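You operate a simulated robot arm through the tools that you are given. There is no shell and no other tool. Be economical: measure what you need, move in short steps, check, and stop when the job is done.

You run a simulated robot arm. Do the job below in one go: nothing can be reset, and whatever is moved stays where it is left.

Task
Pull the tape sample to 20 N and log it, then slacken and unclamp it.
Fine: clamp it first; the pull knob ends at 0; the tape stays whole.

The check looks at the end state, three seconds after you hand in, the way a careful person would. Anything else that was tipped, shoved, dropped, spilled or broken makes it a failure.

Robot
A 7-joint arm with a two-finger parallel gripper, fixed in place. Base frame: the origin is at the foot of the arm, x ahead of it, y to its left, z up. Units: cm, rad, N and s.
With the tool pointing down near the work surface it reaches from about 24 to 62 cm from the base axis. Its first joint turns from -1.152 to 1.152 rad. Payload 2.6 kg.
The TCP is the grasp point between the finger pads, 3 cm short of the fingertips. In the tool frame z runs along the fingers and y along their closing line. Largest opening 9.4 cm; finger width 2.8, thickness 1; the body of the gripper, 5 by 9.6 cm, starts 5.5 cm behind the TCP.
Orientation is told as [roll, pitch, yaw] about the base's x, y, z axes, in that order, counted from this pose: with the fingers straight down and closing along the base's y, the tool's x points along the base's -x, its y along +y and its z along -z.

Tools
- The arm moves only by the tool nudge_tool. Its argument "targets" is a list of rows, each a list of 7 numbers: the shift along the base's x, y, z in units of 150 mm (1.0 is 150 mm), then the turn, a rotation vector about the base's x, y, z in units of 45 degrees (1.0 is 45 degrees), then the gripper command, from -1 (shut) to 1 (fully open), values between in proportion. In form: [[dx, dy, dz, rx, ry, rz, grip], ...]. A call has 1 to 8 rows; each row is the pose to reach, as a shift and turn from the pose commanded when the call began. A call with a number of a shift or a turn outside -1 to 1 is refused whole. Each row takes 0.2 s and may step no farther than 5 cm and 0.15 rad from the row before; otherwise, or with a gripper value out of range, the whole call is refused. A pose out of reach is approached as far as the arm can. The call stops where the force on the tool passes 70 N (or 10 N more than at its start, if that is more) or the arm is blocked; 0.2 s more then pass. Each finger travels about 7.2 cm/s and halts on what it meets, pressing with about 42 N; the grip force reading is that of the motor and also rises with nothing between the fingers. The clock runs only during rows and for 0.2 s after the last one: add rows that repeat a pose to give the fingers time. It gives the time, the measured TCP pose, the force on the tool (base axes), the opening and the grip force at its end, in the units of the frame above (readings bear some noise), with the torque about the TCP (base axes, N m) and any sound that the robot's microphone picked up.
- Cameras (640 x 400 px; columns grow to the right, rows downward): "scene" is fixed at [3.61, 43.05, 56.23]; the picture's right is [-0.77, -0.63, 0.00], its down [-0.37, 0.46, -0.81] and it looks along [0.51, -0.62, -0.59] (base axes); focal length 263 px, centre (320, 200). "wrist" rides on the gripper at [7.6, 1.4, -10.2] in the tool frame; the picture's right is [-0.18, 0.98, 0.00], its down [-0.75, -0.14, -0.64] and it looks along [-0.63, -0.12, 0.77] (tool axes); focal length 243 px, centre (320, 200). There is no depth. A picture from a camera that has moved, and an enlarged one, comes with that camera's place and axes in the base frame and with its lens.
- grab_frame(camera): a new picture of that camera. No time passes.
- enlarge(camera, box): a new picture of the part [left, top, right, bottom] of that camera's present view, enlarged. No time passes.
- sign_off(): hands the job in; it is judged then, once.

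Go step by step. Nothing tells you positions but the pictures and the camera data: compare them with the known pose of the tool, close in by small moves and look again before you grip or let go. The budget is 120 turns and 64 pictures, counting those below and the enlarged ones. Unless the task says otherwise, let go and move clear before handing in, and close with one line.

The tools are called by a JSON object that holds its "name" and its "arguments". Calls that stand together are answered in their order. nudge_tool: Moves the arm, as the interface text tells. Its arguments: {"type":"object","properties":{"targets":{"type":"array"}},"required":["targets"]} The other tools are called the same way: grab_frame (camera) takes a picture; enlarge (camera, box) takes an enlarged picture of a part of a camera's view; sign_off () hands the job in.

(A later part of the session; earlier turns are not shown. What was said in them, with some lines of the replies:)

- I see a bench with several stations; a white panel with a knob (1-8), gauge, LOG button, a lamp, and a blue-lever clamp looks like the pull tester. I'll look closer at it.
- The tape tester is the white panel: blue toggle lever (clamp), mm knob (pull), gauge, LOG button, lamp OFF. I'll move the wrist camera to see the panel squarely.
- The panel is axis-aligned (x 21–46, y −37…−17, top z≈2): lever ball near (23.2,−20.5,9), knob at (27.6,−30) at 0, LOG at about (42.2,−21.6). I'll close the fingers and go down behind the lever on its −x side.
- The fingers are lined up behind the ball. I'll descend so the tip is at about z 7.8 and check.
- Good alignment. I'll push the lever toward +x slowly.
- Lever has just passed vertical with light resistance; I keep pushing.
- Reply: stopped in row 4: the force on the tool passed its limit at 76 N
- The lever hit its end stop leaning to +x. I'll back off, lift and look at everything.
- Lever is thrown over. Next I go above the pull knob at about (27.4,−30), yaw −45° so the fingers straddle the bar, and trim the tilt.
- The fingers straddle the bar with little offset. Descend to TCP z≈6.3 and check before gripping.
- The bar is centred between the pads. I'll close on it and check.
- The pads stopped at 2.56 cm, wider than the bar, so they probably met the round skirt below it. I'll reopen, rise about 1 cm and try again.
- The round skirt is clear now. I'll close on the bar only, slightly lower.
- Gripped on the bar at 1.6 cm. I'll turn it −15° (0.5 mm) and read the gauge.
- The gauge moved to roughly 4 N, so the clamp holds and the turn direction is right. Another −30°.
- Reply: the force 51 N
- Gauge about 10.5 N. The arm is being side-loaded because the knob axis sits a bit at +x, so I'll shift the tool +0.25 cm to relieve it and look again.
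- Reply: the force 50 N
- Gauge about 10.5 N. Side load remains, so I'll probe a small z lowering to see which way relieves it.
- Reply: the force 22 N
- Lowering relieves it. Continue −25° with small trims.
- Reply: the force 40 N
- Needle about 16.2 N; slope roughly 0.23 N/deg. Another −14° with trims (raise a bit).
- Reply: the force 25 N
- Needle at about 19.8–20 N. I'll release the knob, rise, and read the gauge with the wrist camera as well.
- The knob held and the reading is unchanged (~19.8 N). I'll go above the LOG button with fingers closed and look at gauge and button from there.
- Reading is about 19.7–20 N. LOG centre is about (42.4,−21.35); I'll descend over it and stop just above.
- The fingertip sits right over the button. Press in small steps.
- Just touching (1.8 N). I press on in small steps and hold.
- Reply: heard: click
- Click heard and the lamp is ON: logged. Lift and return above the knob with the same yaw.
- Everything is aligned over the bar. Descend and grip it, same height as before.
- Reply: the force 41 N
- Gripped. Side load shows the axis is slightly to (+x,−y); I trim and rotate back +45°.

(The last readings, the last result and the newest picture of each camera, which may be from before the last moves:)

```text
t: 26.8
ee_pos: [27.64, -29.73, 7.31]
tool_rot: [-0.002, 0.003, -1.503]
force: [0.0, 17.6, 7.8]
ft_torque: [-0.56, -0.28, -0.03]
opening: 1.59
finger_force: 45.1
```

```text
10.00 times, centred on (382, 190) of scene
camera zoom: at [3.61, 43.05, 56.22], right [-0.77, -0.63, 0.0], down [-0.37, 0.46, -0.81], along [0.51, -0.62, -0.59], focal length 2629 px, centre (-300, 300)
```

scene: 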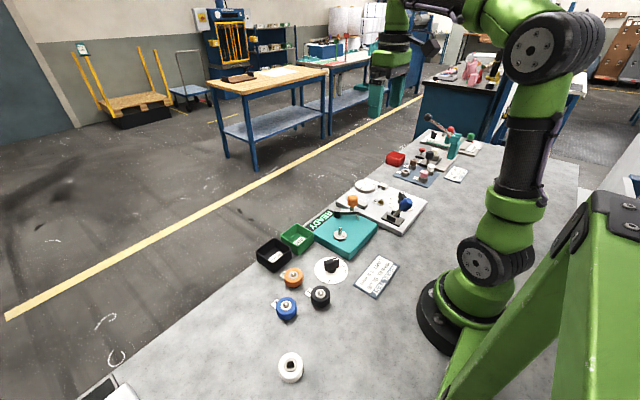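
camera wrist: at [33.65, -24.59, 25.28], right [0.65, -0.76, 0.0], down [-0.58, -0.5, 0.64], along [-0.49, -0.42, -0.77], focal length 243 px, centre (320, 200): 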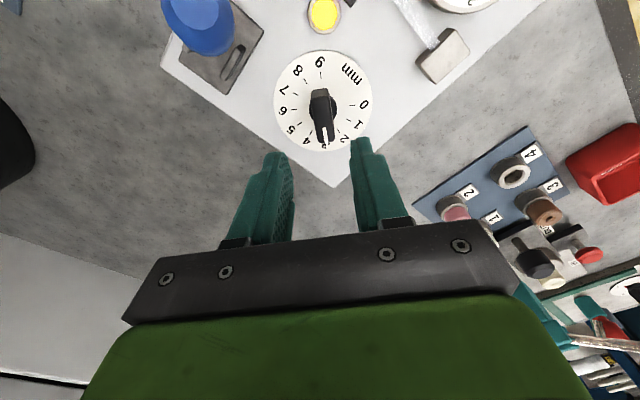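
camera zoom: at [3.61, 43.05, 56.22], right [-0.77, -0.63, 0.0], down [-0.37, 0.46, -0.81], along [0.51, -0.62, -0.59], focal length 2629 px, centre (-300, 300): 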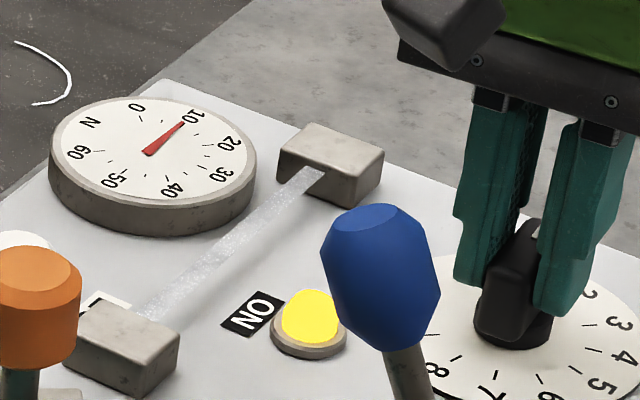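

Gauge dropping to ~10 N, lamp still on. Rotate the remaining +41°.

{"name": "nudge_tool", "arguments": {"targets": [[0, 0.004, 0, 0, 0, 0.16, -1], [0, 0.004, 0, 0, 0, 0.32, -1], [0, 0.004, 0, 0, 0, 0.48, -1], [0, 0.004, 0, 0, 0, 0.64, -1], [0, 0.004, 0, 0, 0, 0.78, -1], [0, 0.004, 0, 0, 0, 0.912, -1]]}}

{"name": "enlarge", "arguments": {"camera": "scene", "box": [350, 170, 414, 210]}}

```text
t: 28.2
ee_pos: [27.53, -29.77, 7.34]
tool_rot: [-0.005, 0.006, -0.789]
force: [-29.0, 12.8, 24.0]
ft_torque: [0.43, 0.47, -0.01]
opening: 1.55
finger_force: 45.2
```

```text
10.00 times, centred on (382, 190) of scene
camera zoom: at [3.61, 43.05, 56.22], right [-0.77, -0.63, 0.0], down [-0.37, 0.46, -0.81], along [0.51, -0.62, -0.59], focal length 2629 px, centre (-300, 300)
```

zoom: 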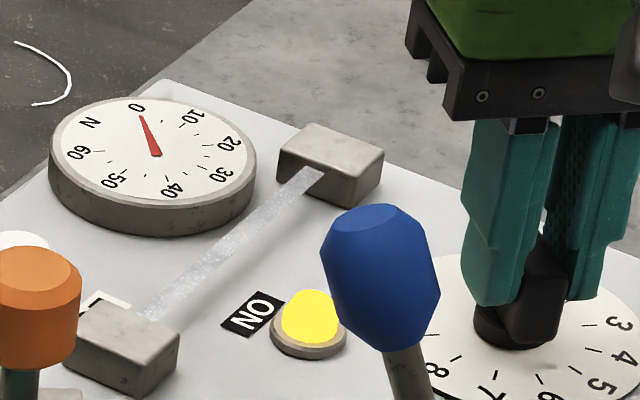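

Gauge is back at 0, matching the initial needle. Release, rise and check the knob pointer.

{"name": "nudge_tool", "arguments": {"targets": [[0, 0, 0, 0, 0, 0, -0.2], [0, 0, 0, 0, 0, 0, -0.2], [0, 0, 0.2, 0, 0, 0, -0.2], [0, 0, 0.5, 0, 0, 0, -0.2], [0, 0, 0.8, 0, 0, 0, -0.2]]}}

{"name": "enlarge", "arguments": {"camera": "wrist", "box": [240, 30, 400, 150]}}

{"name": "enlarge", "arguments": {"camera": "scene", "box": [352, 176, 416, 216]}}

```text
t: 29.4
ee_pos: [27.9, -29.78, 19.24]
tool_rot: [-0.003, 0.0, -0.785]
force: [-0.2, -0.3, 0.8]
ft_torque: [0.0, -0.01, 0.0]
opening: 3.75
finger_force: 0.1
```

```text
3.33 times, centred on (320, 90) of wrist
camera zoom: at [23.53, -23.33, 29.39], right [0.83, 0.56, 0.0], down [0.43, -0.63, 0.64], along [0.36, -0.53, -0.77], focal length 809 px, centre (320, 567)
```

zoom: 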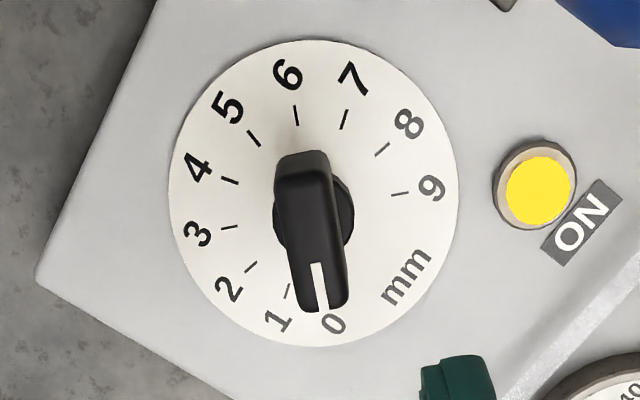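

```text
10.00 times, centred on (384, 196) of scene
camera zoom: at [3.61, 43.05, 56.23], right [-0.77, -0.63, 0.0], down [-0.37, 0.46, -0.81], along [0.51, -0.62, -0.59], focal length 2629 px, centre (-320, 240)
```

zoom: 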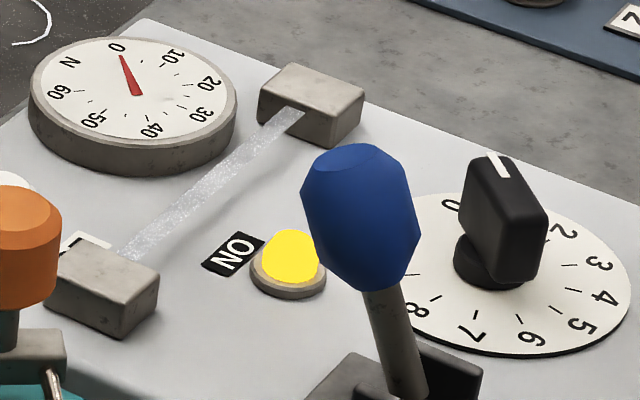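

Knob pointer and gauge match the starting 0, lamp still ON, tape whole. Now I turn to yaw 0, close, and go to the +x side of the lever.

{"name": "nudge_tool", "arguments": {"targets": [[0.08, 0.12, 0, 0, 0, 0.17, -0.6], [0.16, 0.24, 0, 0, 0, 0.34, -1], [0.24, 0.36, 0, 0, 0, 0.51, -1], [0.32, 0.48, 0, 0, 0, 0.68, -1], [0.38, 0.6, 0, 0, 0, 0.85, -1], [0.39, 0.635, 0, 0, 0, 1.0, -1]]}}

{"name": "enlarge", "arguments": {"camera": "wrist", "box": [200, 0, 440, 200]}}

{"name": "enlarge", "arguments": {"camera": "scene", "box": [324, 140, 452, 220]}}

```text
t: 30.8
ee_pos: [33.61, -20.15, 19.27]
tool_rot: [0.0, 0.001, 0.001]
force: [-0.8, 0.4, -0.2]
ft_torque: [-0.01, -0.04, 0.0]
opening: 0.01
finger_force: 32.9
```

```text
2.00 times, centred on (320, 100) of wrist
camera zoom: at [26.05, -18.66, 29.41], right [0.18, 0.98, 0.0], down [0.75, -0.14, 0.64], along [0.63, -0.12, -0.77], focal length 485 px, centre (320, 400)
```

zoom: 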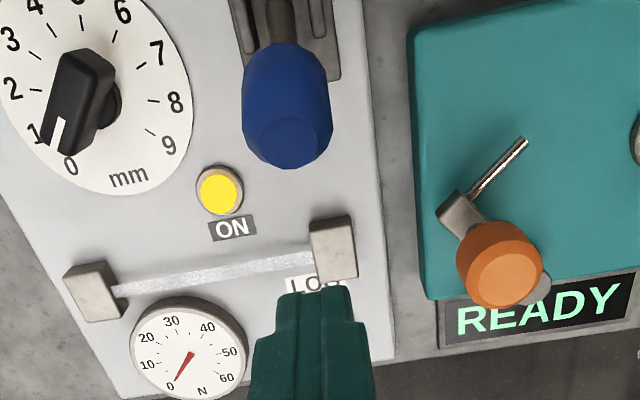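

```text
5.00 times, centred on (388, 180) of scene
camera zoom: at [3.61, 43.05, 56.23], right [-0.77, -0.63, 0.0], down [-0.37, 0.46, -0.81], along [0.51, -0.62, -0.59], focal length 1314 px, centre (-20, 300)
```

zoom: 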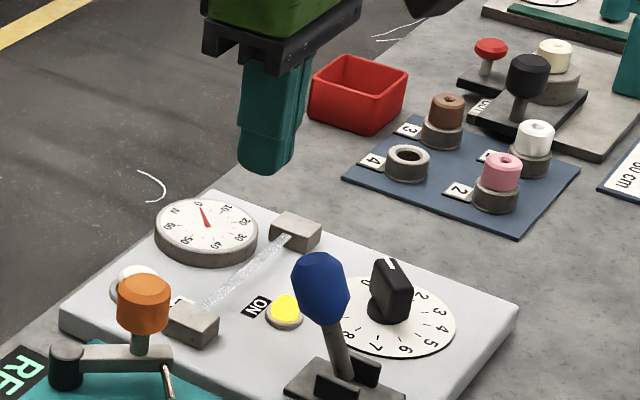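

Lever ball end at about (29.8,−20.5), edge x≈30.9; my finger face is at 32.2. Descend beside it.

{"name": "nudge_tool", "arguments": {"targets": [[0.02, -0.02, -0.3, 0, 0, 0, -1], [0.02, -0.02, -0.565, 0, 0, 0, -1]]}}

{"name": "nudge_tool", "arguments": {"targets": [[-0.07, 0, 0, 0, 0, 0, -1], [-0.14, 0, 0, 0, 0, 0, -1], [-0.19, 0, 0, 0, 0, 0, -1], [-0.24, 0, 0, 0, 0, 0, -1], [-0.29, 0, 0, 0, 0, 0, -1], [-0.34, 0, 0, 0, 0, 0, -1]]}}

{"name": "enlarge", "arguments": {"camera": "scene", "box": [324, 150, 452, 230]}}

```text
t: 31.4
ee_pos: [33.9, -20.48, 10.56]
tool_rot: [-0.002, -0.001, 0.002]
force: [0.0, -0.4, 0.2]
ft_torque: [-0.03, 0.01, 0.0]
opening: 0.0
finger_force: 33.0
```

```text
t: 32.8
ee_pos: [28.74, -20.58, 10.78]
tool_rot: [0.0, -0.001, 0.0]
force: [0.6, 0.7, 0.6]
ft_torque: [-0.01, -0.04, -0.07]
opening: 0.0
finger_force: 32.9
```

```text
5.00 times, centred on (388, 190) of scene
camera zoom: at [3.61, 43.05, 56.23], right [-0.77, -0.63, 0.0], down [-0.37, 0.46, -0.81], along [0.51, -0.62, -0.59], focal length 1314 px, centre (-20, 250)
```

zoom: 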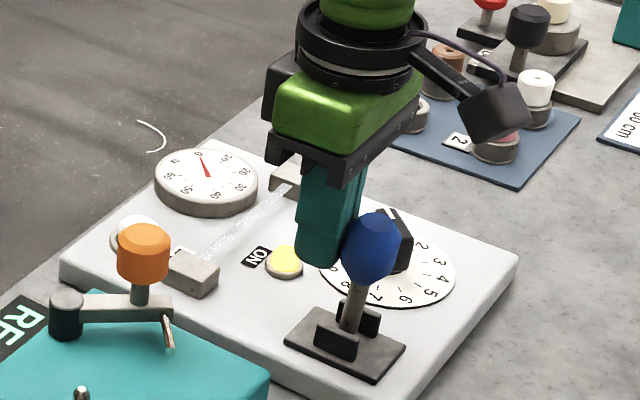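

The lever is just past vertical. Keep pushing to its stop.

{"name": "nudge_tool", "arguments": {"targets": [[-0.05, 0, 0, 0, 0, 0, -1], [-0.1, 0, 0, 0, 0, 0, -1], [-0.15, 0, 0, 0, 0, 0, -1], [-0.18, 0, 0, 0, 0, 0, -1], [-0.2, 0, 0, 0, 0, 0, -1]]}}

{"name": "enlarge", "arguments": {"camera": "scene", "box": [324, 150, 452, 230]}}

```text
t: 34.0
ee_pos: [26.3, -20.54, 10.94]
tool_rot: [-0.01, -0.016, 0.011]
force: [50.6, -2.2, -21.4]
ft_torque: [-0.26, -1.33, 0.01]
opening: 0.01
finger_force: 33.2
```

```text
5.00 times, centred on (388, 190) of scene
camera zoom: at [3.62, 43.04, 56.23], right [-0.77, -0.63, 0.0], down [-0.37, 0.46, -0.81], along [0.51, -0.62, -0.59], focal length 1314 px, centre (-20, 250)
```

zoom: 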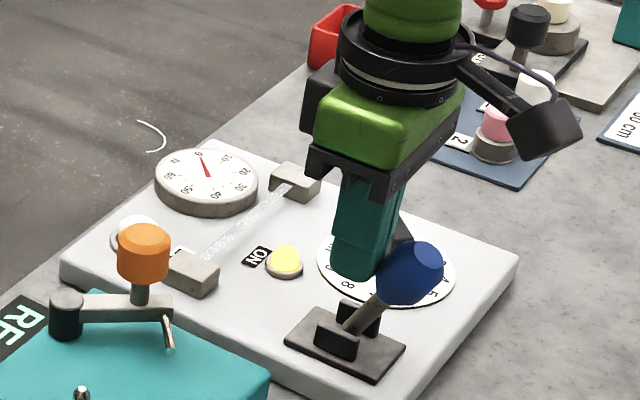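

At its stop (50 N). Back off to +x, lift clear, and check.

{"name": "nudge_tool", "arguments": {"targets": [[0.1, 0, 0, 0, 0, 0, -1], [0.25, 0, 0.05, 0, 0, 0, -1], [0.25, 0, 0.35, 0, 0, 0, -1], [0.25, 0, 0.65, 0, 0, 0, -1], [0.25, 0, 0.95, 0, 0, 0, -1]]}}

{"name": "enlarge", "arguments": {"camera": "scene", "box": [324, 160, 436, 230]}}

{"name": "grab_frame", "arguments": {"camera": "scene"}}

{"name": "grab_frame", "arguments": {"camera": "wrist"}}

```text
t: 35.2
ee_pos: [29.41, -20.31, 24.97]
tool_rot: [-0.001, 0.003, 0.0]
force: [-0.1, 0.0, 0.2]
ft_torque: [-0.01, -0.03, -0.02]
opening: 0.0
finger_force: 32.8
```

```text
5.71 times, centred on (380, 195) of scene
camera zoom: at [3.61, 43.05, 56.23], right [-0.77, -0.63, 0.0], down [-0.37, 0.46, -0.81], along [0.51, -0.62, -0.59], focal length 1502 px, centre (-23, 229)
```

zoom: 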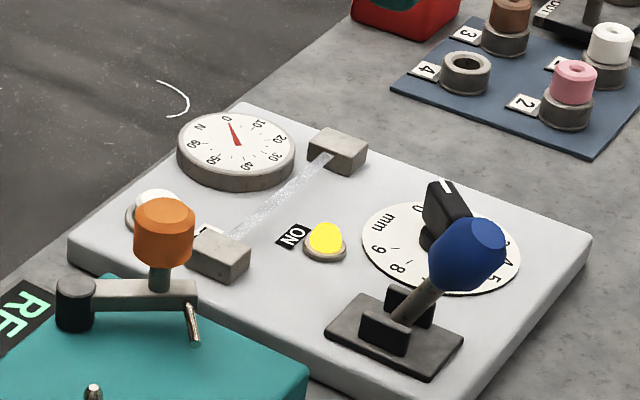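

```text
12 pictures are left
```

scene: 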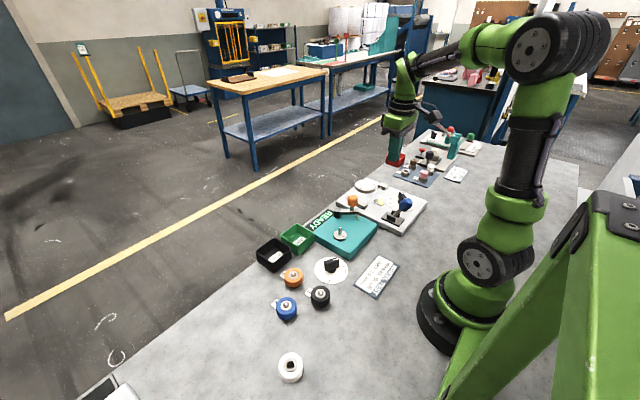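

```text
11 pictures are left
camera wrist: at [21.85, -18.91, 35.09], right [0.18, 0.98, 0.0], down [0.75, -0.14, 0.64], along [0.63, -0.12, -0.77], focal length 243 px, centre (320, 200)
```

wrist: 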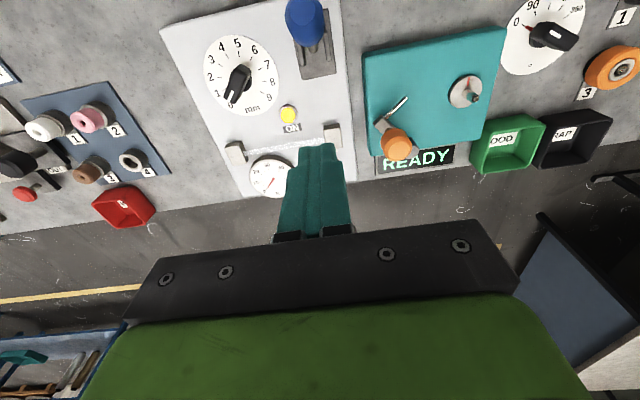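

The lever is back in its open position, the knob and gauge read 0, the lamp is ON, the tape is whole, and nothing else has moved. The arm is clear, so I'm handing in.

{"name": "sign_off", "arguments": {}}

```text
The job is handed in.
```

I clamped the tape, pulled it to about 20 N (the gauge read 19.7–19.8 N) and logged it: LOG clicked and its lamp came on. I then slackened it to knob 0 and unclamped it, with the tape whole.
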